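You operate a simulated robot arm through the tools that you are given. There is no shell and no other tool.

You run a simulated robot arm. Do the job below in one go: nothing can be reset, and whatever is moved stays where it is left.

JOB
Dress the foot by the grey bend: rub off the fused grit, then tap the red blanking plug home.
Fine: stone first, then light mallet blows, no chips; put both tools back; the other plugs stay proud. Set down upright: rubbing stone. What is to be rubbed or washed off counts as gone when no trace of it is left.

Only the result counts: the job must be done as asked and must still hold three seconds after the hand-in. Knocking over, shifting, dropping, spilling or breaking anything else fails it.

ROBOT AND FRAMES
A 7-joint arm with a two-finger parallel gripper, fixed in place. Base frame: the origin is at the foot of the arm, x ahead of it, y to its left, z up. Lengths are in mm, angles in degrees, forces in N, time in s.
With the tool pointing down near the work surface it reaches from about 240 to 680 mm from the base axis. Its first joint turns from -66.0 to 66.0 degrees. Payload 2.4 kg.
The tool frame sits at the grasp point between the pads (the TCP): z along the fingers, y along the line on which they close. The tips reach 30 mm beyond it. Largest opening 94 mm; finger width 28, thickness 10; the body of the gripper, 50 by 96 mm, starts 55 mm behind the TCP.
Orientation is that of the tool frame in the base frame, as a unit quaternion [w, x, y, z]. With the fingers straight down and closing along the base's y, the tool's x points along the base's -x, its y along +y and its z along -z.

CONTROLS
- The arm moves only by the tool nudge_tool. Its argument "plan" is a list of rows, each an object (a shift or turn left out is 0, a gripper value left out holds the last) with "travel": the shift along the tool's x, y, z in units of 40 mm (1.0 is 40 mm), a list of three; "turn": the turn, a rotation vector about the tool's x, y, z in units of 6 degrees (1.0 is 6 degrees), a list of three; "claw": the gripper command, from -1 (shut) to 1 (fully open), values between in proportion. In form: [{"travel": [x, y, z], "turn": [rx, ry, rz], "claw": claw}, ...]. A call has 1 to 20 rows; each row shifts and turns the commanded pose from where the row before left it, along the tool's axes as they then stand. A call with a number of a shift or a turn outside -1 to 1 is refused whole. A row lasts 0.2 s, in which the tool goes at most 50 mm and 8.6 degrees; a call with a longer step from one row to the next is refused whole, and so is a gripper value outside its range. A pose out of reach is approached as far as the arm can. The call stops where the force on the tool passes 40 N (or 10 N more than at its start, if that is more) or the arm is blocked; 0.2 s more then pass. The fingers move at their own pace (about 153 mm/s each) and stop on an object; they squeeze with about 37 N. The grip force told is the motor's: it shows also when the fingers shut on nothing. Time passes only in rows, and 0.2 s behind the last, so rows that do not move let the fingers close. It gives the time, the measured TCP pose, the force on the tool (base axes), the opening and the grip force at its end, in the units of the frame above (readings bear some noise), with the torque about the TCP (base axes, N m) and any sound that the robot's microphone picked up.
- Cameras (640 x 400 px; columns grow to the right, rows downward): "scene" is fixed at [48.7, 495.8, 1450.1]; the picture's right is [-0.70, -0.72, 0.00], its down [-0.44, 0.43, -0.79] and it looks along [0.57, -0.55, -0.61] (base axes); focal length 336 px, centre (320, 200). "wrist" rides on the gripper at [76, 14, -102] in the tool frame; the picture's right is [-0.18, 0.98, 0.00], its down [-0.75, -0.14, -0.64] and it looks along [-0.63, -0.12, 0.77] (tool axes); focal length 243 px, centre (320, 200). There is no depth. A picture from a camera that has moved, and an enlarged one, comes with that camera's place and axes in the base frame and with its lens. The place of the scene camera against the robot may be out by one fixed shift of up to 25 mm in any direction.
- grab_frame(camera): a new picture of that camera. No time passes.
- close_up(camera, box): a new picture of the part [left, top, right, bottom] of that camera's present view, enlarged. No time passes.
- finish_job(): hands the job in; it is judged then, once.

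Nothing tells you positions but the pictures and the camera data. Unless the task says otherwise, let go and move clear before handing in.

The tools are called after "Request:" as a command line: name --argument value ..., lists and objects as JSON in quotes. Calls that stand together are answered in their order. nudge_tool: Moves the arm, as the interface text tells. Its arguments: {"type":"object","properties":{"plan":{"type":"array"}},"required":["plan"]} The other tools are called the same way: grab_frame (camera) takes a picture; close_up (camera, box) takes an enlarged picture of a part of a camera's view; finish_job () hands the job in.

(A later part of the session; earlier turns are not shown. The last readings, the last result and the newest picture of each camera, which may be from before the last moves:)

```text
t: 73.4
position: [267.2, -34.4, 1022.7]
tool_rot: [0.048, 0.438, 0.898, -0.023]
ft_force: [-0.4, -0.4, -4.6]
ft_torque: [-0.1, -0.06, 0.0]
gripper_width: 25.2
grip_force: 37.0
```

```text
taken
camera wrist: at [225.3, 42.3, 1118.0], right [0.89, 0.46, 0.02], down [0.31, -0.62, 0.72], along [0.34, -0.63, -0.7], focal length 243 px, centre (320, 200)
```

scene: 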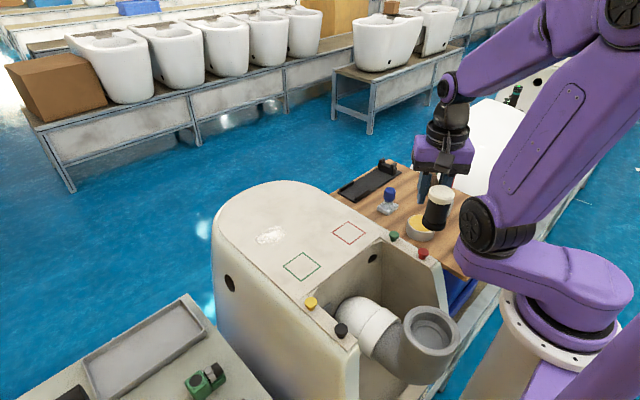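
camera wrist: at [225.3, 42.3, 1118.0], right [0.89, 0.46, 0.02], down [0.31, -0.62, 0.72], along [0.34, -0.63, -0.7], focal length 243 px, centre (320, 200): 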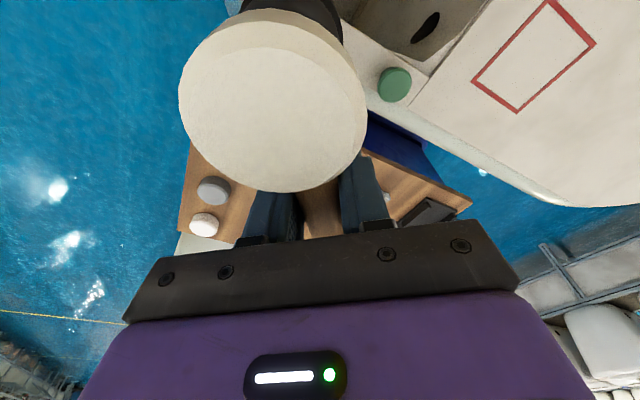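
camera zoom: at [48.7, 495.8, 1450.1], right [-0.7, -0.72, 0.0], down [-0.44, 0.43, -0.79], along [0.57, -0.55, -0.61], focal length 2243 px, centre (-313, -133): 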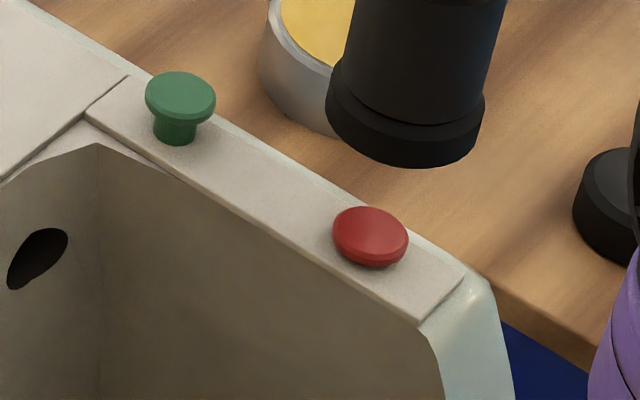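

No stem is visible now, so it is almost home. I'll look very closely for any remaining gap.

Request:
close_up --camera "scene" --box '[408, 240, 438, 265]'

Request:
close_up --camera "scene" --box '[380, 225, 410, 250]'

```text
16.00 times, centred on (423, 252) of scene
camera zoom: at [48.7, 495.8, 1450.1], right [-0.7, -0.72, 0.0], down [-0.44, 0.43, -0.79], along [0.57, -0.55, -0.61], focal length 5383 px, centre (-1328, -640)
```

zoom: 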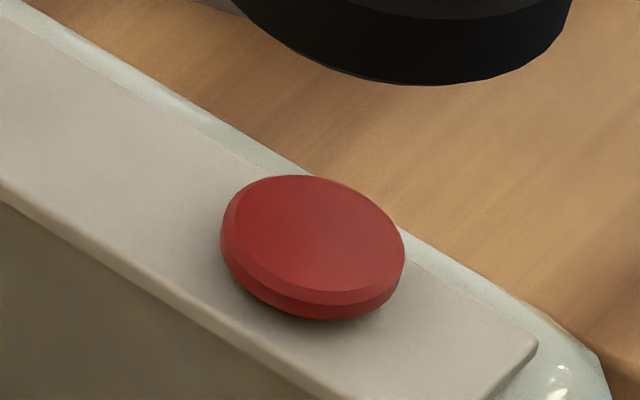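

```text
16.00 times, centred on (395, 238) of scene
camera zoom: at [48.7, 495.8, 1450.1], right [-0.7, -0.72, 0.0], down [-0.44, 0.43, -0.79], along [0.57, -0.55, -0.61], focal length 5383 px, centre (-880, -400)
```

zoom: 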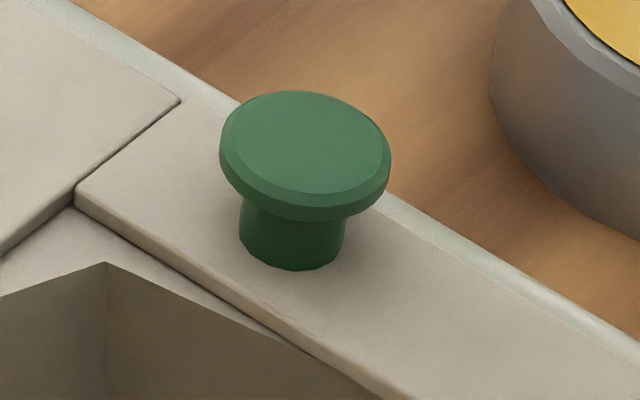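

The cap has gone down about 11 mm, and a thin gap of about 1–3 mm seems to remain. I'll trim the head's tilt a little and give one more equal tap.

Request:
nudge_tool --plan '[{"turn": [0, -0.25, 0]}, {"travel": [0, 0, 0]}, {"travel": [0.06, 0, 0.49]}, {"travel": [0.09, 0, 0.744]}, {"travel": [-0.09, 0, -0.744]}, {"travel": [-0.06, 0, -0.49]}, {"travel": [0, 0, 0]}]'

Request:
close_up --camera "scene" --box '[408, 240, 438, 265]'

Request:
close_up --camera "scene" --box '[380, 170, 470, 280]'

```text
t: 75.0
position: [268.9, -36.1, 1022.5]
tool_rot: [0.059, 0.437, 0.897, -0.029]
ft_force: [1.5, 0.4, -4.5]
ft_torque: [-0.12, -0.09, 0.0]
gripper_width: 25.4
grip_force: 36.9
```

```text
16.00 times, centred on (423, 252) of scene
camera zoom: at [48.7, 495.8, 1450.1], right [-0.7, -0.72, 0.0], down [-0.44, 0.43, -0.79], along [0.57, -0.55, -0.61], focal length 5383 px, centre (-1328, -640)
```

zoom: 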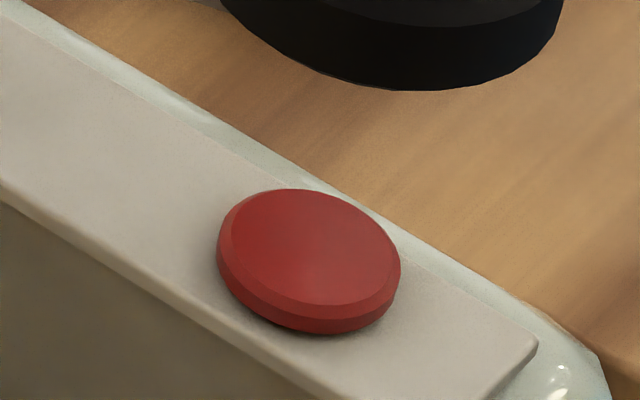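

```text
3.64 times, centred on (425, 225) of scene
camera zoom: at [48.7, 495.8, 1450.1], right [-0.7, -0.72, 0.0], down [-0.44, 0.43, -0.79], along [0.57, -0.55, -0.61], focal length 1223 px, centre (-62, 109)
```

zoom: 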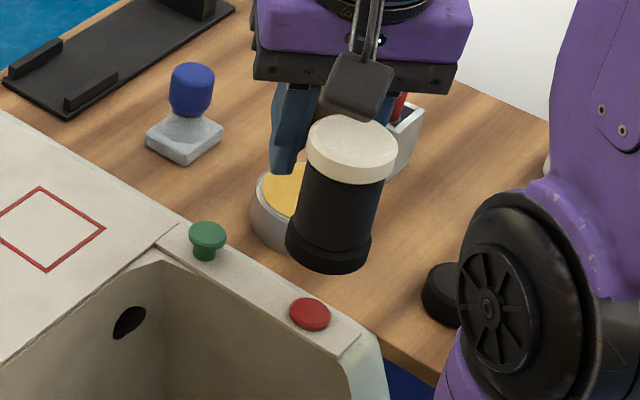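

It dropped about another 2.4 mm and looks seated. I'll examine the rim at higher magnification before deciding on another tap.

Request:
close_up --camera "scene" --box '[416, 249, 430, 263]'

Request:
grab_frame --camera "wrist"

```text
16.00 times, centred on (423, 256) of scene
camera zoom: at [48.7, 495.8, 1450.1], right [-0.7, -0.72, 0.0], down [-0.44, 0.43, -0.79], along [0.57, -0.55, -0.61], focal length 5383 px, centre (-1328, -696)
```

zoom: 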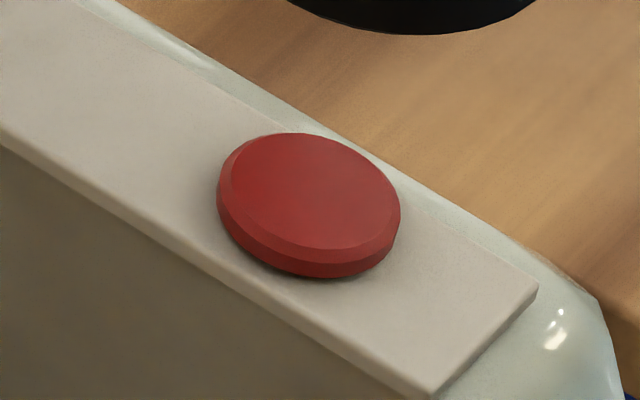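

```text
taken
camera wrist: at [224.7, 43.8, 1114.8], right [0.89, 0.46, 0.02], down [0.3, -0.61, 0.73], along [0.35, -0.64, -0.68], focal length 243 px, centre (320, 200)
```

wrist: 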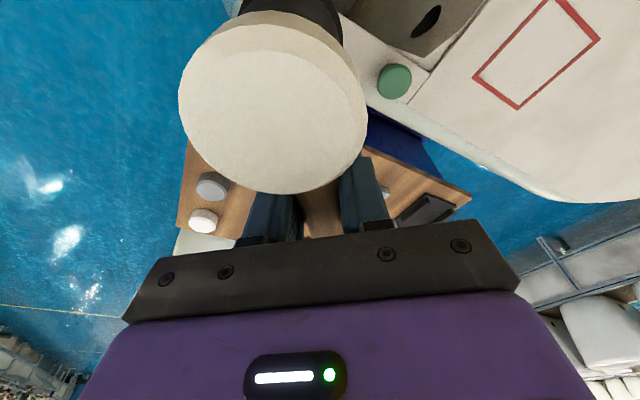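

A hairline of shadow remains under the rim, possibly about 1 mm. I'll give one more identical light tap to be sure it bottoms out.

Request:
nudge_tool --plan '[{"travel": [0.065, 0, 0.54]}, {"travel": [0.09, 0, 0.744]}, {"travel": [-0.09, 0, -0.744]}, {"travel": [-0.065, 0, -0.54]}, {"travel": [0, 0, 0]}]'

Request:
close_up --camera "scene" --box '[416, 249, 430, 263]'

Request:
close_up --camera "scene" --box '[380, 170, 470, 280]'

```text
t: 76.2
position: [268.4, -34.3, 1020.5]
tool_rot: [0.059, 0.437, 0.897, -0.029]
ft_force: [0.2, -0.2, -4.9]
ft_torque: [-0.13, -0.09, -0.02]
gripper_width: 25.4
grip_force: 36.7
```

```text
16.00 times, centred on (423, 256) of scene
camera zoom: at [48.7, 495.8, 1450.1], right [-0.7, -0.72, 0.0], down [-0.44, 0.43, -0.79], along [0.57, -0.55, -0.61], focal length 5383 px, centre (-1328, -696)
```

zoom: 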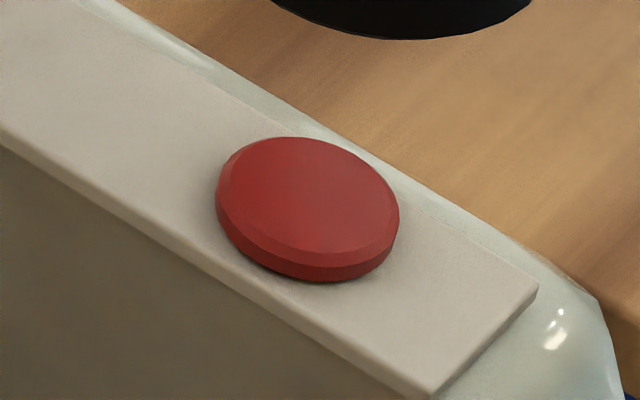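

```text
3.64 times, centred on (425, 225) of scene
camera zoom: at [48.7, 495.8, 1450.1], right [-0.7, -0.72, 0.0], down [-0.44, 0.43, -0.79], along [0.57, -0.55, -0.61], focal length 1223 px, centre (-62, 109)
```

zoom: 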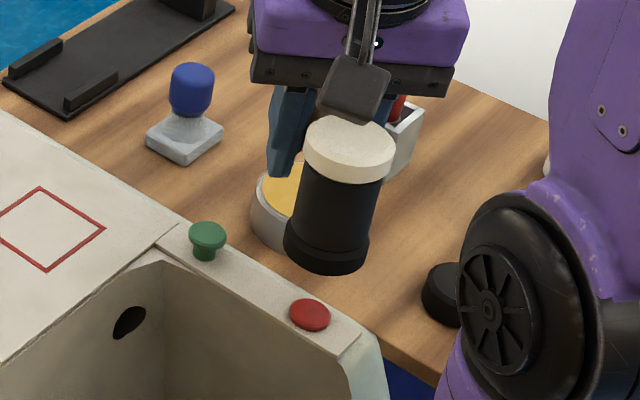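

It moved only about 0.6 mm more, so it has bottomed out and the rim sits flush with no chip sound. I'll lift and carry the level mallet back to its rest.

Request:
nudge_tool --plan '[{"travel": [-0.07, 0, -0.52]}, {"travel": [-0.07, 0, -0.52]}, {"travel": [-0.4, 0.13, 0.052]}, {"travel": [-0.789, 0.263, 0.104]}, {"travel": [-0.789, 0.263, 0.104]}, {"travel": [-0.789, 0.263, 0.104]}, {"travel": [-0.789, 0.263, 0.104]}, {"travel": [-0.789, 0.263, 0.104]}, {"travel": [-0.789, 0.263, 0.104]}, {"travel": [-0.789, 0.263, 0.104]}, {"travel": [-0.789, 0.263, 0.104]}, {"travel": [-0.789, 0.263, 0.104]}, {"travel": [-0.389, 0.133, 0.052]}, {"travel": [0, 0, 0]}]'

Request:
nudge_tool --plan '[{"turn": [0.118, 0, 0.897]}, {"turn": [0.118, 0, 0.897]}, {"turn": [0.118, 0, 0.897]}, {"turn": [0.118, 0, 0.897]}, {"turn": [0.118, 0, 0.897]}, {"turn": [0.118, 0, 0.897]}, {"turn": [0.118, 0, 0.897]}, {"travel": [0, 0, 0]}]'

Request:
grab_frame --camera "wrist"

Request:
grab_frame --camera "scene"

Request:
close_up --camera "scene" --box '[408, 240, 438, 265]'

```text
t: 79.2
position: [547.4, -220.8, 1063.2]
tool_rot: [0.059, 0.437, 0.897, -0.029]
ft_force: [0.0, 0.4, -5.1]
ft_torque: [-0.11, -0.08, -0.01]
gripper_width: 25.1
grip_force: 36.7
```

```text
t: 81.0
position: [546.9, -220.7, 1062.9]
tool_rot: [0.047, 0.707, 0.705, -0.046]
ft_force: [0.7, 0.3, -5.6]
ft_torque: [-0.19, 0.02, 0.01]
gripper_width: 25.5
grip_force: 36.6
```

```text
taken
camera wrist: at [561.4, -132.8, 1155.9], right [0.98, -0.18, 0.02], down [-0.14, -0.66, 0.73], along [-0.12, -0.73, -0.68], focal length 243 px, centre (320, 200)
```

wrist: 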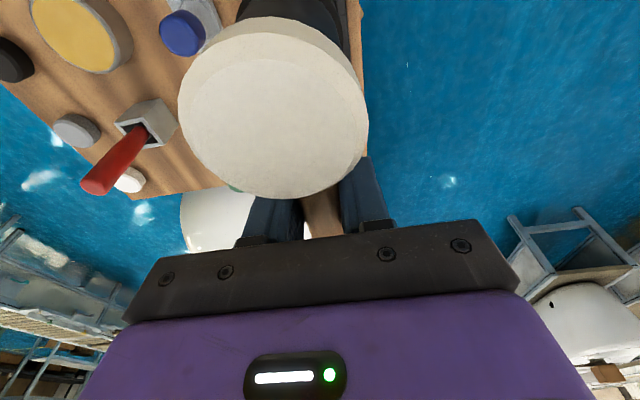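

```text
taken
```

scene: 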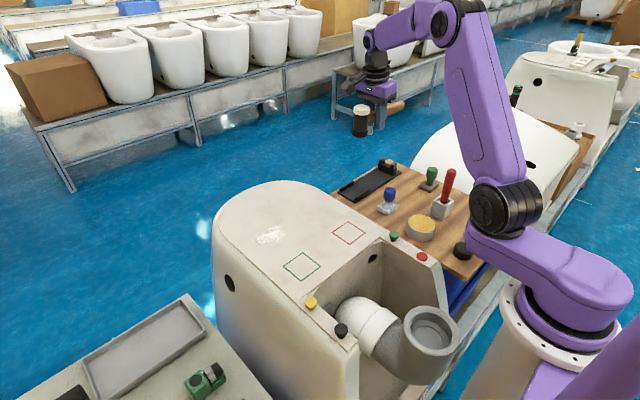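

```text
16.00 times, centred on (423, 252) of scene
camera zoom: at [48.8, 495.8, 1450.2], right [-0.7, -0.72, 0.0], down [-0.44, 0.43, -0.79], along [0.57, -0.55, -0.61], focal length 5383 px, centre (-1328, -640)
```

zoom: 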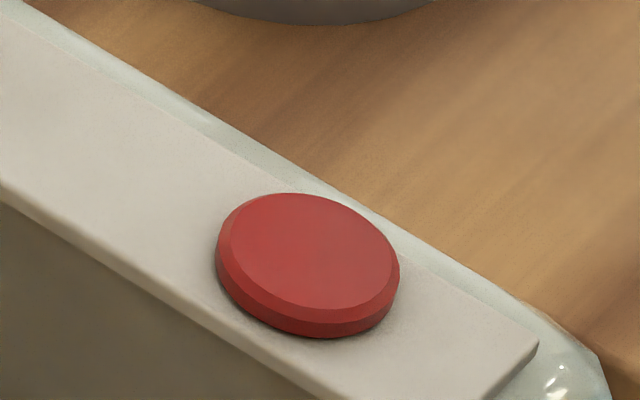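

By my measurements the cap's lower rim is now at seat level within about half a millimetre, so the plug is home. I'll check the mallet's level and alignment over its rest before lowering.

Request:
close_up --camera "scene" --box '[320, 70, 430, 210]'

Request:
nudge_tool --plan '[{"travel": [0.04, 0.03, 0.3]}, {"travel": [0.11, 0, 0.85]}, {"travel": [0.11, 0, 0.85]}, {"travel": [0.11, 0, 0.85]}, {"travel": [0.05, 0, 0.4]}, {"travel": [0, 0, 0]}]'

Request:
close_up --camera "scene" --box '[320, 100, 430, 210]'

Request:
grab_frame --camera "wrist"

```text
2.86 times, centred on (375, 140) of scene
camera zoom: at [48.8, 495.8, 1450.2], right [-0.7, -0.72, 0.0], down [-0.44, 0.43, -0.79], along [0.57, -0.55, -0.61], focal length 961 px, centre (163, 371)
```

zoom: 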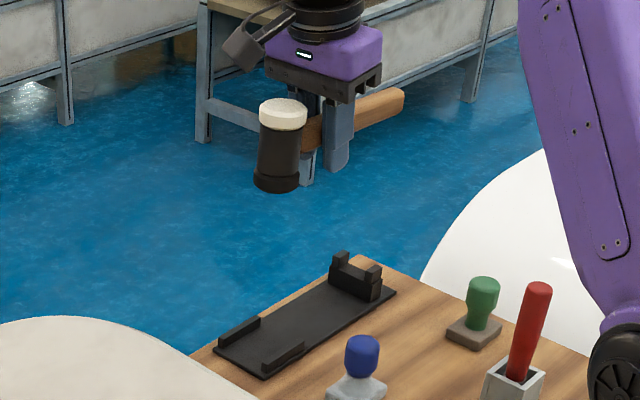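

```text
t: 82.4
position: [548.4, -223.8, 931.7]
tool_rot: [0.046, 0.706, 0.706, -0.046]
ft_force: [1.5, 0.3, -5.5]
ft_torque: [-0.17, -0.03, -0.01]
gripper_width: 25.1
grip_force: 37.3
```

```text
3.64 times, centred on (375, 155) of scene
camera zoom: at [48.8, 495.8, 1450.2], right [-0.7, -0.72, 0.0], down [-0.44, 0.43, -0.79], along [0.57, -0.55, -0.61], focal length 1223 px, centre (120, 364)
```

zoom: 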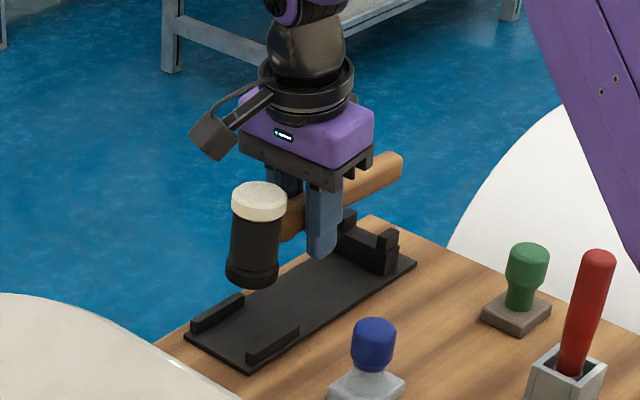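

```text
taken
camera wrist: at [562.7, -133.9, 1023.8], right [0.98, -0.18, 0.02], down [-0.14, -0.66, 0.73], along [-0.12, -0.73, -0.68], focal length 243 px, centre (320, 200)
```

wrist: 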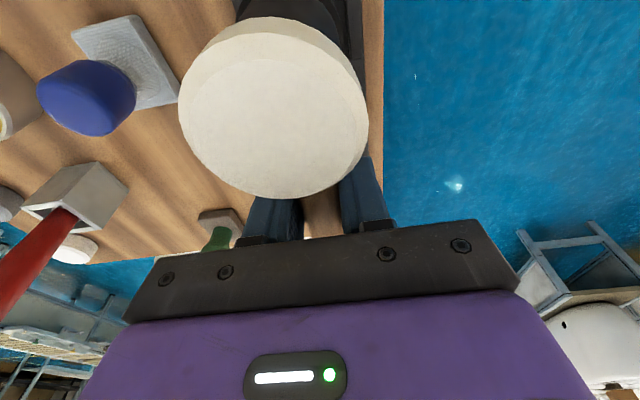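

The mallet is level. I'll lower it to just above the rest and check the fit.

Request:
nudge_tool --plan '[{"travel": [0.08, 0.01, 0.4]}, {"travel": [0.053, 0, 0.4]}, {"travel": [0.02, 0, 0.15]}, {"travel": [0, 0, 0]}]'

Request:
close_up --camera "scene" --box '[325, 130, 425, 210]'

Request:
close_up --camera "wrist" --box '[160, 0, 420, 220]'

```text
t: 83.4
position: [548.7, -221.8, 892.8]
tool_rot: [0.047, 0.706, 0.705, -0.047]
ft_force: [0.7, -0.5, -4.7]
ft_torque: [-0.13, -0.02, 0.03]
gripper_width: 25.1
grip_force: 37.0
```

```text
5.00 times, centred on (375, 170) of scene
camera zoom: at [48.8, 495.8, 1450.2], right [-0.7, -0.72, 0.0], down [-0.44, 0.43, -0.79], along [0.57, -0.55, -0.61], focal length 1682 px, centre (45, 350)
```

zoom: 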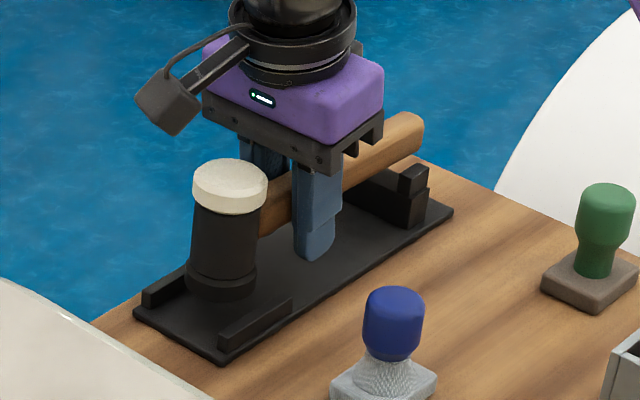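

```text
1.82 times, centred on (290, 110) of wrist
camera zoom: at [562.6, -132.2, 986.2], right [0.98, -0.18, 0.02], down [-0.14, -0.66, 0.74], along [-0.12, -0.73, -0.68], focal length 441 px, centre (374, 364)
```

zoom: 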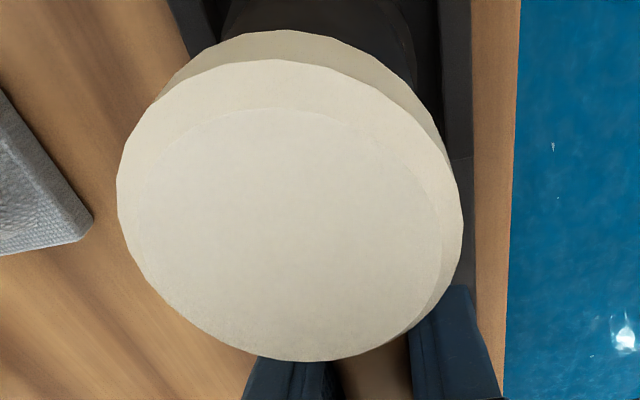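

The head is about 2 mm toward the robot from its original spot. I'll nudge that out and ease down to contact.

Request:
nudge_tool --plan '[{"travel": [0.035, 0.045, -0.005]}, {"travel": [0.013, 0, 0.1]}, {"travel": [0.01, 0, 0.08]}, {"travel": [0, 0, 0]}]'

Request:
close_up --camera "scene" --box '[325, 130, 425, 210]'

```text
t: 84.4
position: [549.7, -219.3, 887.6]
tool_rot: [0.046, 0.706, 0.705, -0.046]
ft_force: [0.2, 0.9, -3.6]
ft_torque: [-0.16, -0.01, 0.04]
gripper_width: 25.4
grip_force: 36.7
```

```text
5.00 times, centred on (375, 170) of scene
camera zoom: at [48.8, 495.8, 1450.2], right [-0.7, -0.72, 0.0], down [-0.44, 0.43, -0.79], along [0.57, -0.55, -0.61], focal length 1682 px, centre (45, 350)
```

zoom: 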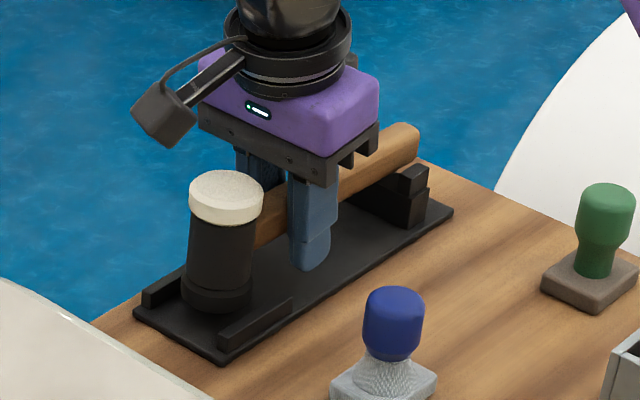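

Request:
nudge_tool --plan '[{"travel": [0.007, 0, 0.05]}, {"travel": [0.007, 0, 0.05]}, {"travel": [0, 0, 0]}]'

```text
t: 85.2
position: [549.1, -219.7, 883.3]
tool_rot: [0.046, 0.706, 0.706, -0.046]
ft_force: [-0.3, 0.1, -5.2]
ft_torque: [-0.17, 0.02, 0.02]
gripper_width: 25.5
grip_force: 37.0
```

Request:
nudge_tool --plan '[{"travel": [0.005, 0, 0.035]}, {"travel": [0.005, 0, 0.035]}, {"travel": [0, 0, 0]}]'

Request:
close_up --camera "scene" --box '[325, 130, 425, 210]'

```text
t: 86.0
position: [550.2, -219.1, 880.7]
tool_rot: [0.046, 0.706, 0.705, -0.046]
ft_force: [-4.7, 4.3, 5.8]
ft_torque: [-1.44, 0.1, -0.53]
gripper_width: 25.4
grip_force: 36.8
```

```text
5.00 times, centred on (375, 170) of scene
camera zoom: at [48.4, 496.0, 1450.1], right [-0.7, -0.72, 0.0], down [-0.44, 0.43, -0.79], along [0.57, -0.55, -0.61], focal length 1682 px, centre (45, 350)
```

zoom: 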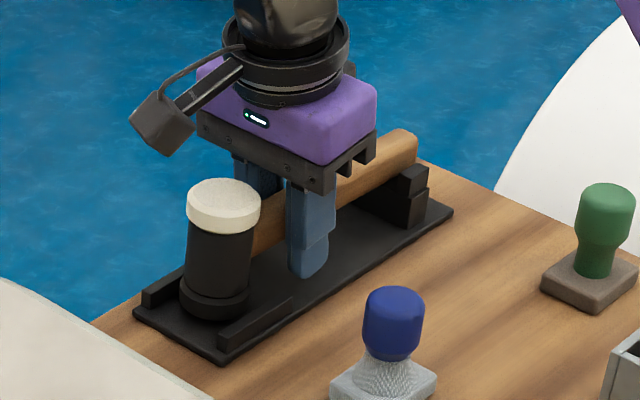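

The contact is at the handle's tail first, judging by the torque, so the head is still slightly raised. I'll rotate the head end down a touch and recheck.

Request:
nudge_tool --plan '[{"turn": [0, -0.2, 0]}, {"travel": [0, 0, 0]}]'

```text
t: 86.6
position: [549.0, -219.8, 879.6]
tool_rot: [0.053, 0.705, 0.705, -0.054]
ft_force: [-0.3, 0.0, -5.0]
ft_torque: [-0.13, 0.04, 0.04]
gripper_width: 25.2
grip_force: 37.1
```

Request:
nudge_tool --plan '[{"travel": [0.004, 0, 0.03]}, {"travel": [0, 0, 0]}]'

```text
t: 87.2
position: [549.6, -219.2, 879.2]
tool_rot: [0.053, 0.705, 0.705, -0.054]
ft_force: [-0.2, 0.2, -5.0]
ft_torque: [-0.16, 0.01, 0.04]
gripper_width: 25.5
grip_force: 36.9
```

Request:
nudge_tool --plan '[{"travel": [0.004, 0, 0.03]}, {"travel": [0, 0, 0]}]'

```text
t: 87.8
position: [550.4, -220.2, 878.8]
tool_rot: [0.053, 0.705, 0.705, -0.054]
ft_force: [-4.2, 3.1, 5.2]
ft_torque: [-1.28, 0.06, -0.49]
gripper_width: 25.2
grip_force: 37.1
```

The tail contacts with a sideways push toward -x, so the handle sits about 1 mm too far in +x. I'll lift slightly, shift -1 mm and lower again.

Request:
nudge_tool --plan '[{"travel": [-0.007, 0, -0.05]}, {"travel": [0, -0.025, 0]}, {"travel": [0.007, 0, 0.05]}, {"travel": [0, 0, 0]}]'

```text
t: 88.8
position: [548.6, -220.1, 877.6]
tool_rot: [0.054, 0.705, 0.706, -0.054]
ft_force: [-5.6, 4.6, 8.1]
ft_torque: [-1.12, 0.11, -0.42]
gripper_width: 25.3
grip_force: 36.7
```

Request:
close_up --camera "scene" --box '[330, 140, 380, 210]'

Request:
close_up --camera "scene" --box '[375, 145, 420, 185]'

```text
5.71 times, centred on (355, 175) of scene
camera zoom: at [48.4, 496.0, 1450.1], right [-0.7, -0.72, 0.0], down [-0.44, 0.43, -0.79], along [0.57, -0.55, -0.61], focal length 1922 px, centre (120, 343)
```

zoom: 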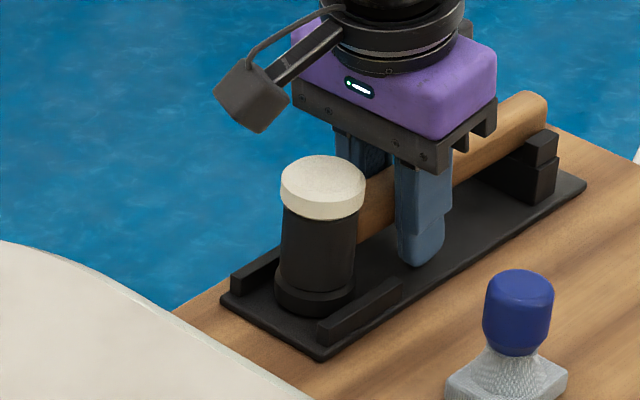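

```text
10.00 times, centred on (398, 165) of scene
camera zoom: at [48.4, 496.0, 1450.1], right [-0.7, -0.72, 0.0], down [-0.44, 0.43, -0.79], along [0.57, -0.55, -0.61], focal length 3364 px, centre (-455, 550)
```

zoom: 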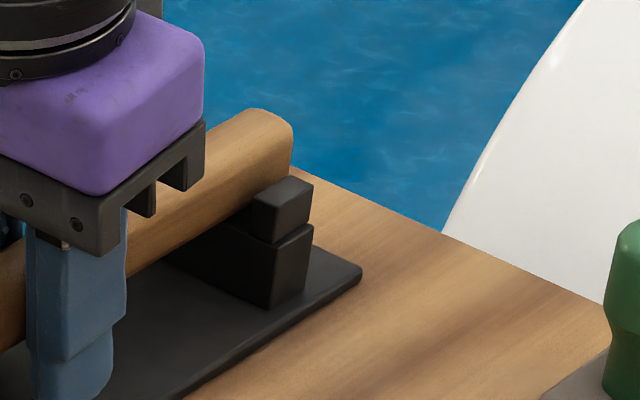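

The mallet is essentially in its original pose on the rest. I'll relieve the small side force and then open the fingers gently.

Request:
nudge_tool --plan '[{"travel": [0, -0.015, 0]}, {"travel": [0, 0, 0]}]'

```text
t: 89.4
position: [548.9, -219.8, 878.9]
tool_rot: [0.054, 0.705, 0.705, -0.053]
ft_force: [-0.5, 4.6, 8.7]
ft_torque: [0.06, 0.05, -0.33]
gripper_width: 25.1
grip_force: 36.5
```

The forces are balanced now, with head and tail both seated. I'll open gradually.

Request:
nudge_tool --plan '[{"claw": -0.42}, {"claw": -0.36}, {"claw": -0.2}, {"claw": 0.1}, {"claw": 0.5}, {"travel": [0, 0, 0]}]'

Request:
close_up --camera "scene" --box '[325, 130, 425, 210]'

Request:
grab_frame --camera "wrist"

```text
t: 90.8
position: [549.0, -219.4, 877.2]
tool_rot: [0.054, 0.706, 0.705, -0.054]
ft_force: [3.5, 0.5, 3.4]
ft_torque: [0.02, -0.05, 0.0]
gripper_width: 69.3
grip_force: 0.0
```

```text
5.00 times, centred on (375, 170) of scene
camera zoom: at [48.7, 495.8, 1450.1], right [-0.7, -0.72, 0.0], down [-0.44, 0.43, -0.79], along [0.57, -0.55, -0.61], focal length 1682 px, centre (45, 350)
```

zoom: 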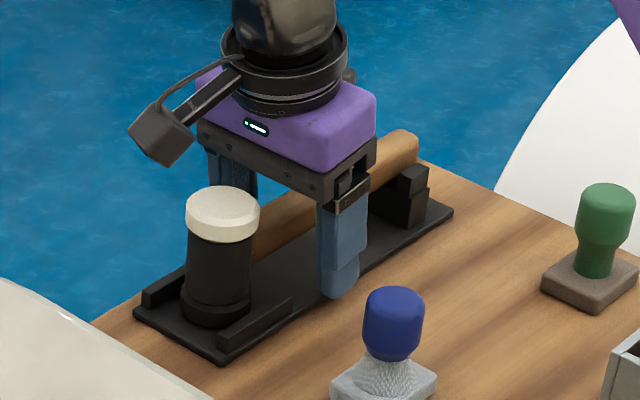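

```text
taken
camera wrist: at [563.0, -129.0, 968.0], right [0.98, -0.18, 0.03], down [-0.14, -0.65, 0.75], along [-0.12, -0.74, -0.66], focal length 243 px, centre (320, 200)
```

wrist: 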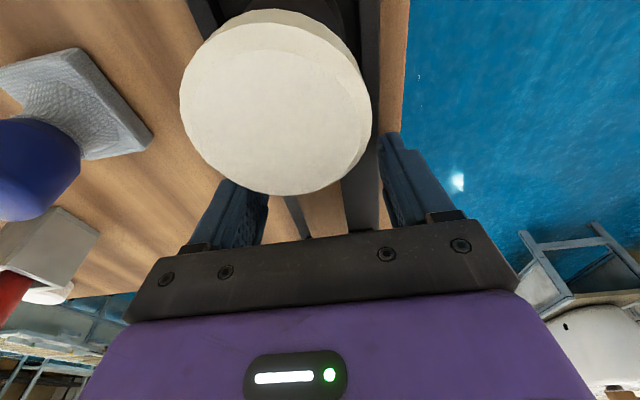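

The mallet stands in its rest and is released. I'll back straight up slowly.

Request:
nudge_tool --plan '[{"travel": [-0.015, 0, -0.1]}, {"travel": [-0.045, 0, -0.3]}, {"travel": [-0.09, 0, -0.6]}, {"travel": [-0.12, 0, -0.8]}, {"travel": [-0.12, 0, -0.8]}, {"travel": [-0.12, 0, -0.8]}, {"travel": [0, 0, 0]}]'

Request:
grab_frame --camera "wrist"

Request:
close_up --camera "scene" --box '[325, 130, 425, 210]'

```text
t: 92.4
position: [547.1, -220.8, 1015.1]
tool_rot: [0.053, 0.705, 0.705, -0.054]
ft_force: [-0.6, -0.1, 0.2]
ft_torque: [-0.04, -0.03, 0.0]
gripper_width: 70.6
grip_force: 0.0
```

```text
taken
camera wrist: at [561.5, -129.7, 1104.5], right [0.98, -0.18, 0.03], down [-0.14, -0.65, 0.75], along [-0.12, -0.74, -0.66], focal length 243 px, centre (320, 200)
```

wrist: 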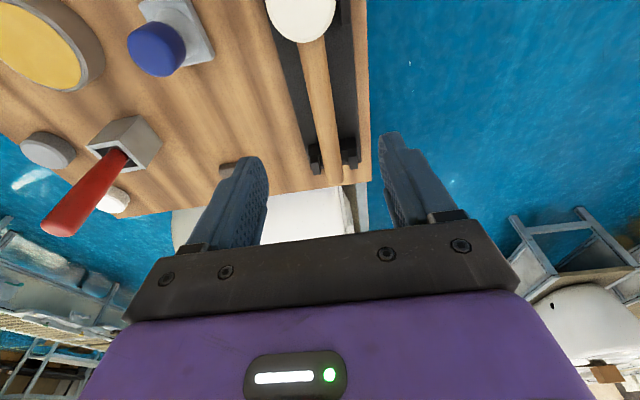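

```text
5.00 times, centred on (375, 170) of scene
camera zoom: at [48.7, 495.8, 1450.1], right [-0.7, -0.72, 0.0], down [-0.44, 0.43, -0.79], along [0.57, -0.55, -0.61], focal length 1682 px, centre (45, 350)
```

zoom: 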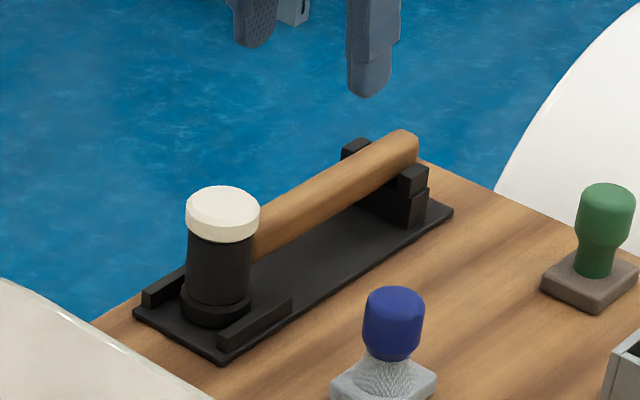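

The mallet is back on its rest, matching the original view. I'll move the free camera to a low angle on the red plug to confirm it is fully home.

Request:
nudge_tool --plan '[{"travel": [-0.106, 0, -0.692]}, {"travel": [-0.106, 0, -0.692]}, {"travel": [-0.106, 0, -0.692]}, {"travel": [0.598, -0.543, -0.0914]}, {"travel": [0.598, -0.543, -0.0914]}, {"travel": [0.598, -0.543, -0.0914]}, {"travel": [0.598, -0.543, -0.0914]}, {"travel": [0.598, -0.543, -0.0914]}, {"travel": [0.598, -0.543, -0.0914]}, {"travel": [0.598, -0.543, -0.0914]}, {"travel": [0.598, -0.543, -0.0914]}, {"travel": [0.598, -0.543, -0.0914]}, {"travel": [0.598, -0.543, -0.0914]}, {"travel": [0.598, -0.543, -0.0914]}, {"travel": [0.598, -0.543, -0.0914]}, {"travel": [0.598, -0.543, -0.0914]}, {"travel": [0.598, -0.543, -0.0914]}, {"travel": [0, 0, 0]}]'

Request:
nudge_tool --plan '[{"turn": [0, -0.6, 0]}, {"turn": [0, -0.6, 0]}, {"turn": [0, -0.6, 0]}, {"travel": [0, 0, 0]}]'

Request:
grab_frame --camera "wrist"

Request:
grab_frame --camera "scene"

```text
t: 96.2
position: [244.2, 121.4, 1099.0]
tool_rot: [0.054, 0.705, 0.705, -0.054]
ft_force: [0.0, 0.3, -0.8]
ft_torque: [-0.01, 0.03, -0.03]
gripper_width: 70.5
grip_force: 0.1
```

```text
t: 97.2
position: [244.4, 119.6, 1099.4]
tool_rot: [0.12, 0.697, 0.697, -0.119]
ft_force: [0.3, 0.0, -0.3]
ft_torque: [-0.02, 0.0, 0.03]
gripper_width: 70.6
grip_force: 0.1
```

```text
taken
camera wrist: at [258.9, 225.8, 1171.6], right [0.98, -0.17, 0.06], down [-0.14, -0.5, 0.86], along [-0.12, -0.85, -0.51], focal length 243 px, centre (320, 200)
```

wrist: 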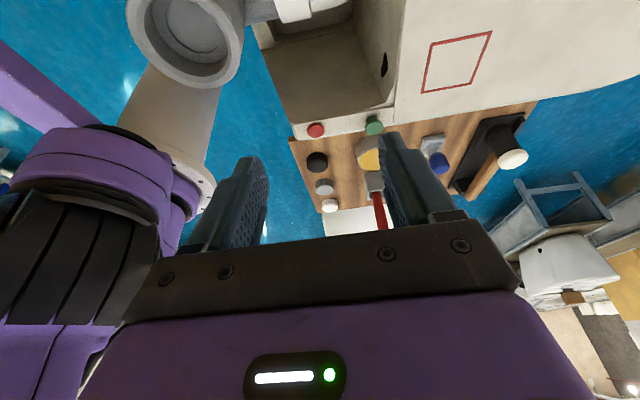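

```text
taken
```

scene: 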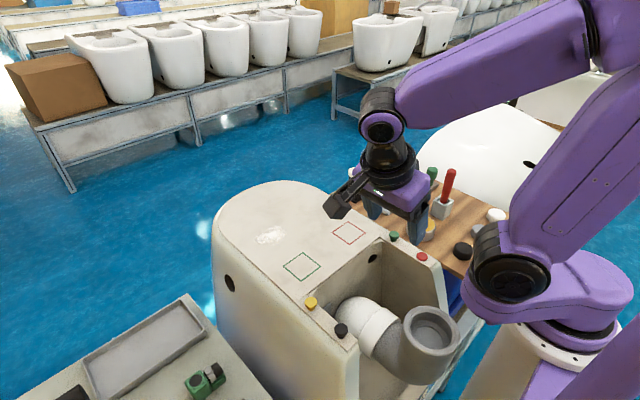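

The red and green plugs are both in view. I'll descend a bit for a lower angle and zoom in.

Request:
nudge_tool --plan '[{"travel": [0.171, 0, 0.47]}, {"travel": [0.171, 0, 0.47]}, {"travel": [0.171, 0, 0.47]}, {"travel": [0.12, 0, 0.33]}, {"travel": [0, 0, 0]}]'

Request:
grab_frame --camera "wrist"

Request:
close_up --camera "wrist" --box '[275, 110, 395, 210]'

```text
t: 98.4
position: [243.8, 118.9, 1026.2]
tool_rot: [0.12, 0.697, 0.697, -0.12]
ft_force: [-1.2, 0.2, -0.1]
ft_torque: [-0.02, -0.03, 0.02]
gripper_width: 70.7
grip_force: 0.0
```

```text
taken
camera wrist: at [258.0, 226.3, 1096.6], right [0.98, -0.17, 0.06], down [-0.14, -0.5, 0.86], along [-0.12, -0.85, -0.51], focal length 243 px, centre (320, 200)
```

wrist: 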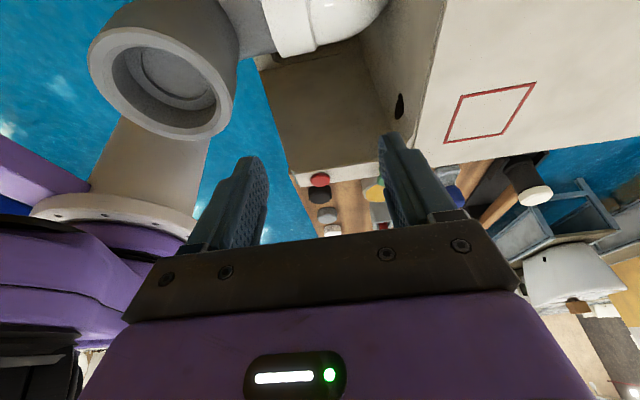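

```text
4.00 times, centred on (335, 160) of wrist
camera zoom: at [258.0, 226.3, 1096.6], right [0.98, -0.17, 0.06], down [-0.14, -0.5, 0.86], along [-0.12, -0.85, -0.51], focal length 970 px, centre (260, 360)
```

zoom: 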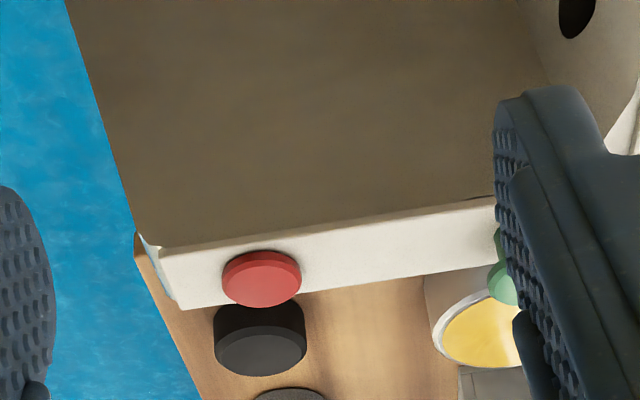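

Request:
close_up --camera "wrist" --box '[310, 160, 334, 190]'

Request:
close_up --camera "wrist" --box '[325, 150, 365, 200]'

```text
13.33 times, centred on (322, 175) of wrist
camera zoom: at [258.0, 226.3, 1096.6], right [0.98, -0.17, 0.06], down [-0.14, -0.5, 0.86], along [-0.12, -0.85, -0.51], focal length 3235 px, centre (293, 533)
```

zoom: 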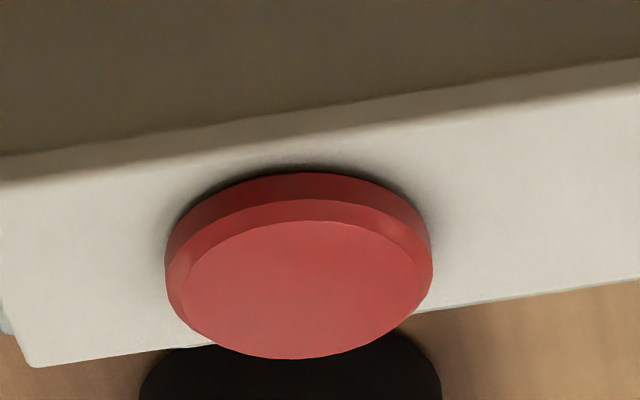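

```text
8.00 times, centred on (345, 175) of wrist
camera zoom: at [258.0, 226.3, 1096.6], right [0.98, -0.17, 0.06], down [-0.14, -0.5, 0.86], along [-0.12, -0.85, -0.51], focal length 1941 px, centre (120, 400)
```

zoom: 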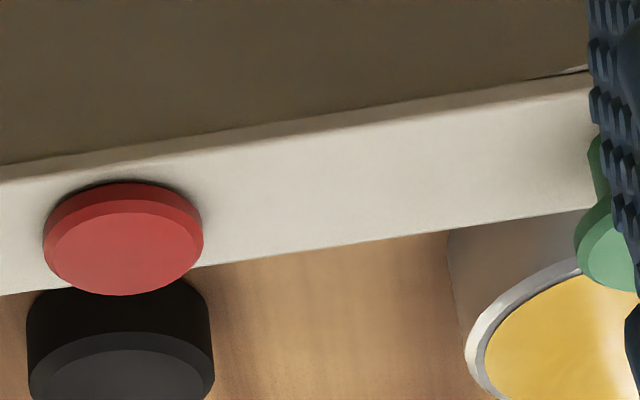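

The rim shows a soft dark line that could be contact shading or a sliver of gap. I'll take an even flatter look before deciding.

Request:
nudge_tool --plan '[{"turn": [0, -0.835, 0]}, {"turn": [0, -0.835, 0]}, {"turn": [0, -0.835, 0]}, {"turn": [0, -0.835, 0]}, {"turn": [0, -0.835, 0]}, {"travel": [0, 0, 0]}]'

Request:
nudge_tool --plan '[{"travel": [0.24, 0, 0.24]}, {"travel": [0.24, 0, 0.24]}, {"travel": [0.24, 0, 0.24]}, {"travel": [0.15, 0, 0.15]}, {"travel": [0, 0, 0]}]'

Request:
grab_frame --camera "wrist"

```text
t: 99.8
position: [244.9, 121.1, 1024.4]
tool_rot: [0.268, 0.654, 0.655, -0.268]
ft_force: [-0.4, -0.7, -0.1]
ft_torque: [0.01, 0.0, -0.01]
gripper_width: 70.3
grip_force: 0.1
```

```text
t: 101.0
position: [243.3, 120.0, 976.3]
tool_rot: [0.268, 0.654, 0.654, -0.268]
ft_force: [-0.3, -0.2, 1.5]
ft_torque: [0.02, -0.03, 0.01]
gripper_width: 70.6
grip_force: 0.0
```

```text
taken
camera wrist: at [257.8, 247.0, 997.3], right [0.98, -0.13, 0.13], down [-0.14, -0.09, 0.99], along [-0.12, -0.99, -0.1], focal length 243 px, centre (320, 200)
```

wrist: 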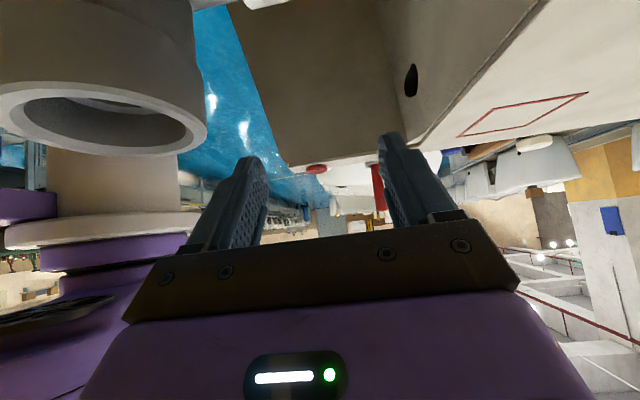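

Request:
close_up --camera "wrist" --box '[300, 155, 336, 185]'

Request:
close_up --camera "wrist" --box '[280, 150, 400, 190]'

```text
13.33 times, centred on (318, 170) of wrist
camera zoom: at [257.8, 247.0, 997.3], right [0.98, -0.13, 0.13], down [-0.14, -0.09, 0.99], along [-0.12, -0.99, -0.1], focal length 3235 px, centre (347, 600)
```

zoom: 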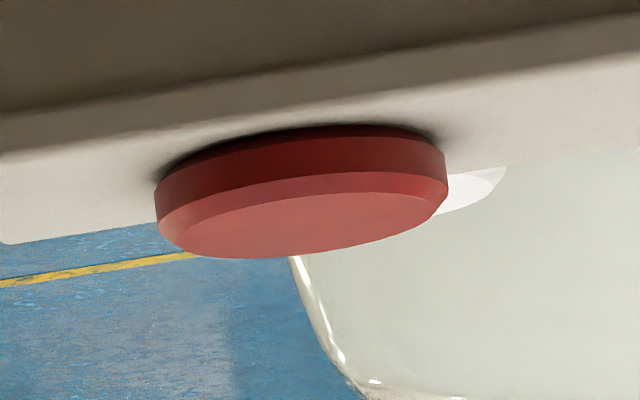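

```text
5.33 times, centred on (340, 170) of wrist
camera zoom: at [257.8, 247.0, 997.3], right [0.98, -0.13, 0.13], down [-0.14, -0.09, 0.99], along [-0.12, -0.99, -0.1], focal length 1294 px, centre (213, 360)
```

zoom: 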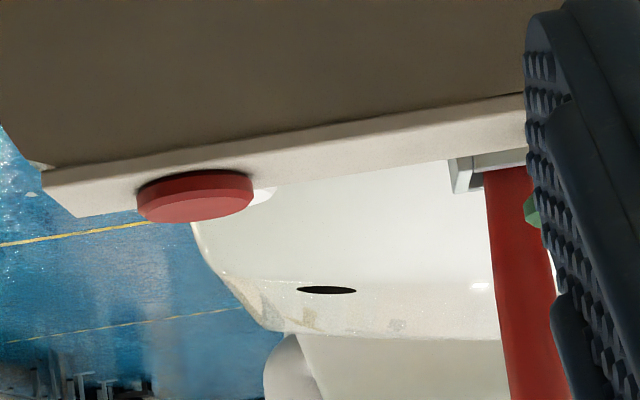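

Request:
close_up --camera "wrist" --box '[308, 160, 324, 172]'

Request:
close_up --camera "wrist" --box '[318, 160, 334, 172]'

Request:
close_up --camera "scene" --box '[408, 240, 438, 265]'

```text
16.00 times, centred on (316, 166) of wrist
camera zoom: at [257.8, 247.0, 997.3], right [0.98, -0.13, 0.13], down [-0.14, -0.09, 0.99], along [-0.12, -0.99, -0.1], focal length 3882 px, centre (384, 744)
```

zoom: 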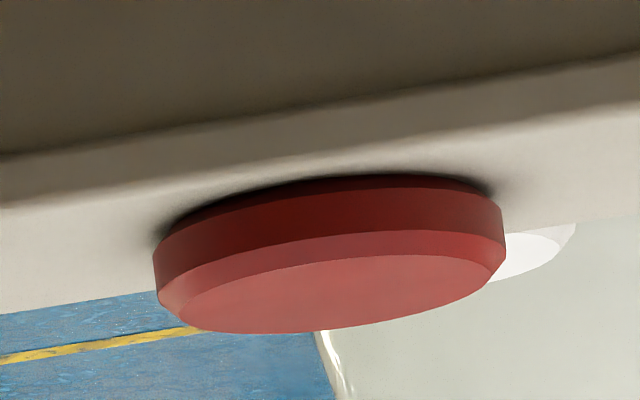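

```text
16.00 times, centred on (326, 166) of wrist
camera zoom: at [257.8, 247.0, 997.3], right [0.98, -0.13, 0.13], down [-0.14, -0.09, 0.99], along [-0.12, -0.99, -0.1], focal length 3882 px, centre (224, 744)
```

zoom: 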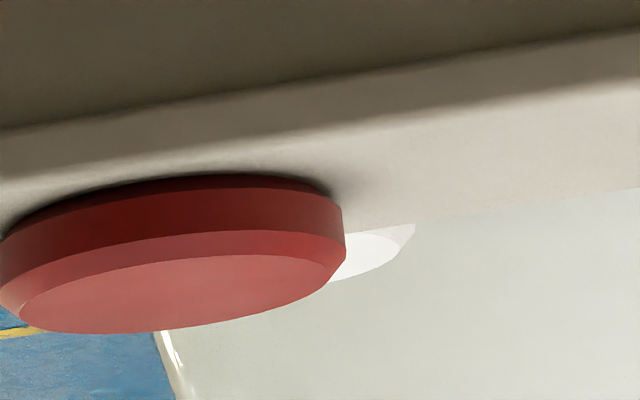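

```text
16.00 times, centred on (423, 252) of scene
camera zoom: at [48.7, 495.8, 1450.1], right [-0.7, -0.72, 0.0], down [-0.44, 0.43, -0.79], along [0.57, -0.55, -0.61], focal length 5383 px, centre (-1328, -640)
```

zoom: 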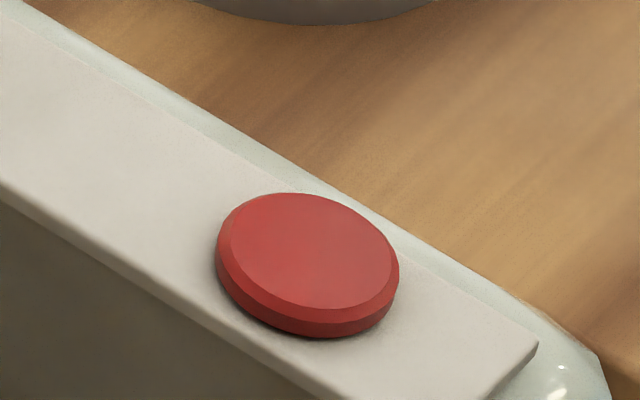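

At this flat angle the cap's bevel meets the seat with only a hairline contact shadow and no stem showing, so the plug is home. I'll retreat upward, level the tool and check everything once more.

Request:
nudge_tool --plan '[{"travel": [-0.4, 0, -0.4]}, {"travel": [-0.6, 0, -0.6]}, {"travel": [-0.6, 0, -0.6]}, {"travel": [-0.6, 0, -0.6]}, {"travel": [-0.6, 0, -0.6]}, {"travel": [-0.5, 0, -0.5]}, {"turn": [0, 0.9, 0]}, {"turn": [0, 0.9, 0]}, {"turn": [0, 0.9, 0]}, {"turn": [0, 0.9, 0]}, {"turn": [0, 0.9, 0]}, {"turn": [0, 0.9, 0]}, {"turn": [0, 0.9, 0]}, {"turn": [0, 0.9, 0]}, {"travel": [0, 0.5, 0]}, {"travel": [0, 0.8, 0]}, {"travel": [0, 0.8, 0]}, {"travel": [0, 0, 0]}]'

Request:
grab_frame --camera "scene"

Request:
grab_frame --camera "wrist"

Request:
close_up --camera "scene" --box '[330, 140, 500, 280]'

Request:
close_up --camera "scene" --box '[210, 170, 470, 390]'

```text
t: 104.8
position: [328.8, 120.5, 1162.5]
tool_rot: [0.008, 0.707, 0.707, -0.008]
ft_force: [-0.8, -0.7, 0.1]
ft_torque: [-0.03, -0.01, -0.01]
gripper_width: 70.5
grip_force: 0.1
```

```text
taken
```

scene: 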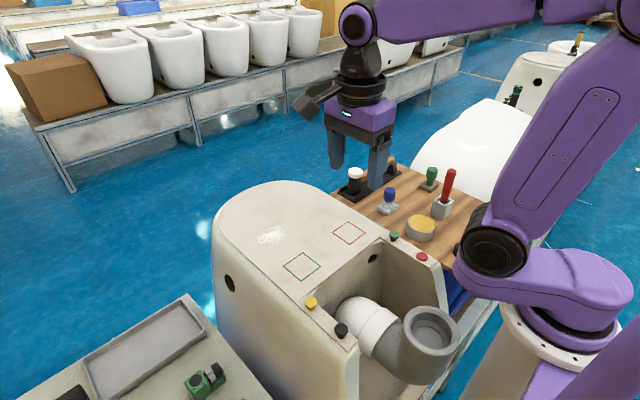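

```text
taken
camera wrist: at [343.7, 198.5, 1264.0], right [0.98, -0.18, 0.0], down [-0.14, -0.74, 0.66], along [-0.12, -0.65, -0.75], focal length 243 px, centre (320, 200)
```

wrist: 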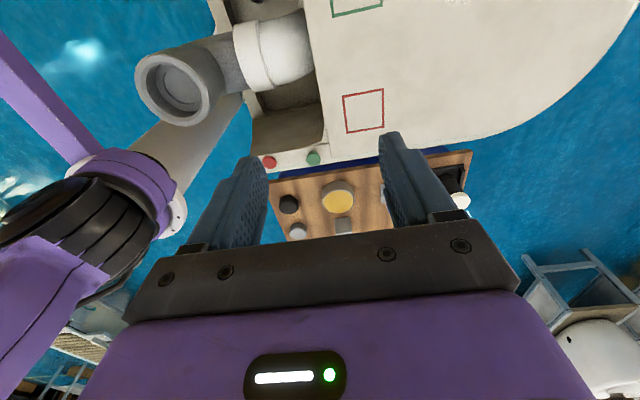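

```text
2.86 times, centred on (415, 210) of scene
camera zoom: at [48.7, 495.8, 1450.1], right [-0.7, -0.72, 0.0], down [-0.44, 0.43, -0.79], along [0.57, -0.55, -0.61], focal length 961 px, centre (49, 171)
```

zoom: 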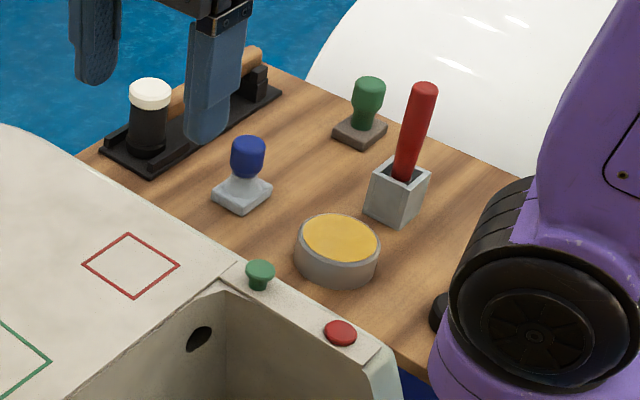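

```text
1.82 times, centred on (340, 280) of scene
camera zoom: at [48.7, 495.8, 1450.1], right [-0.7, -0.72, 0.0], down [-0.44, 0.43, -0.79], along [0.57, -0.55, -0.61], focal length 612 px, centre (284, 54)
```

zoom: 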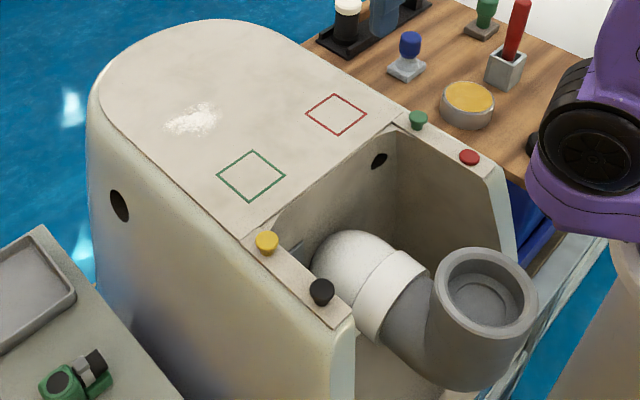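

The plug is flush, the green, yellow and black plugs are still proud, and both tools are back in place. I'll take one last look at the rubbed spot from the wrist camera.

Request:
close_up --camera "wrist" --box '[390, 0, 590, 130]'

Request:
close_up --camera "scene" --box '[290, 190, 340, 230]'

```text
3.08 times, centred on (490, 65) of wrist
camera zoom: at [343.7, 198.5, 1264.0], right [0.98, -0.18, 0.0], down [-0.14, -0.74, 0.66], along [-0.12, -0.65, -0.75], focal length 746 px, centre (-203, 615)
```

zoom: 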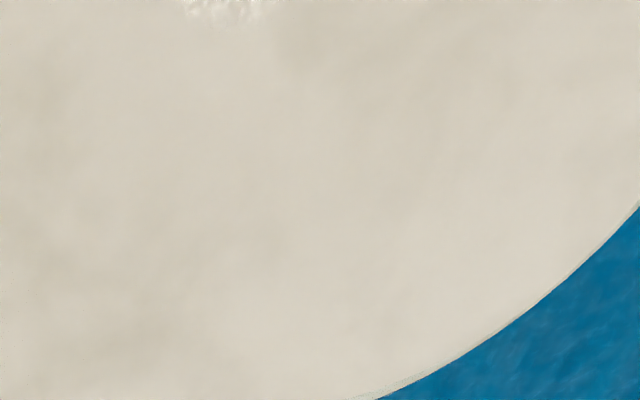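

```text
10.00 times, centred on (315, 210) of scene
camera zoom: at [48.7, 495.8, 1450.1], right [-0.7, -0.72, 0.0], down [-0.44, 0.43, -0.79], along [0.57, -0.55, -0.61], focal length 3364 px, centre (370, 100)
```

zoom: 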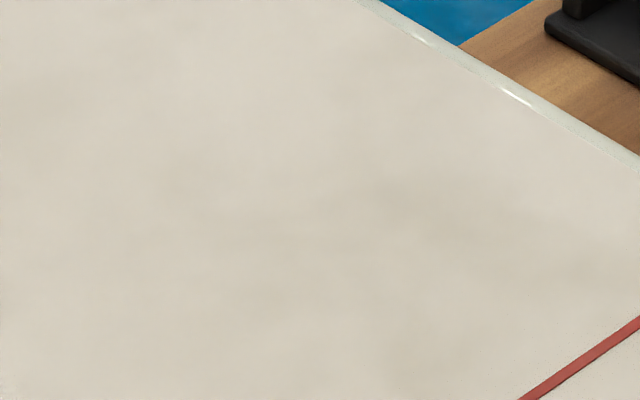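

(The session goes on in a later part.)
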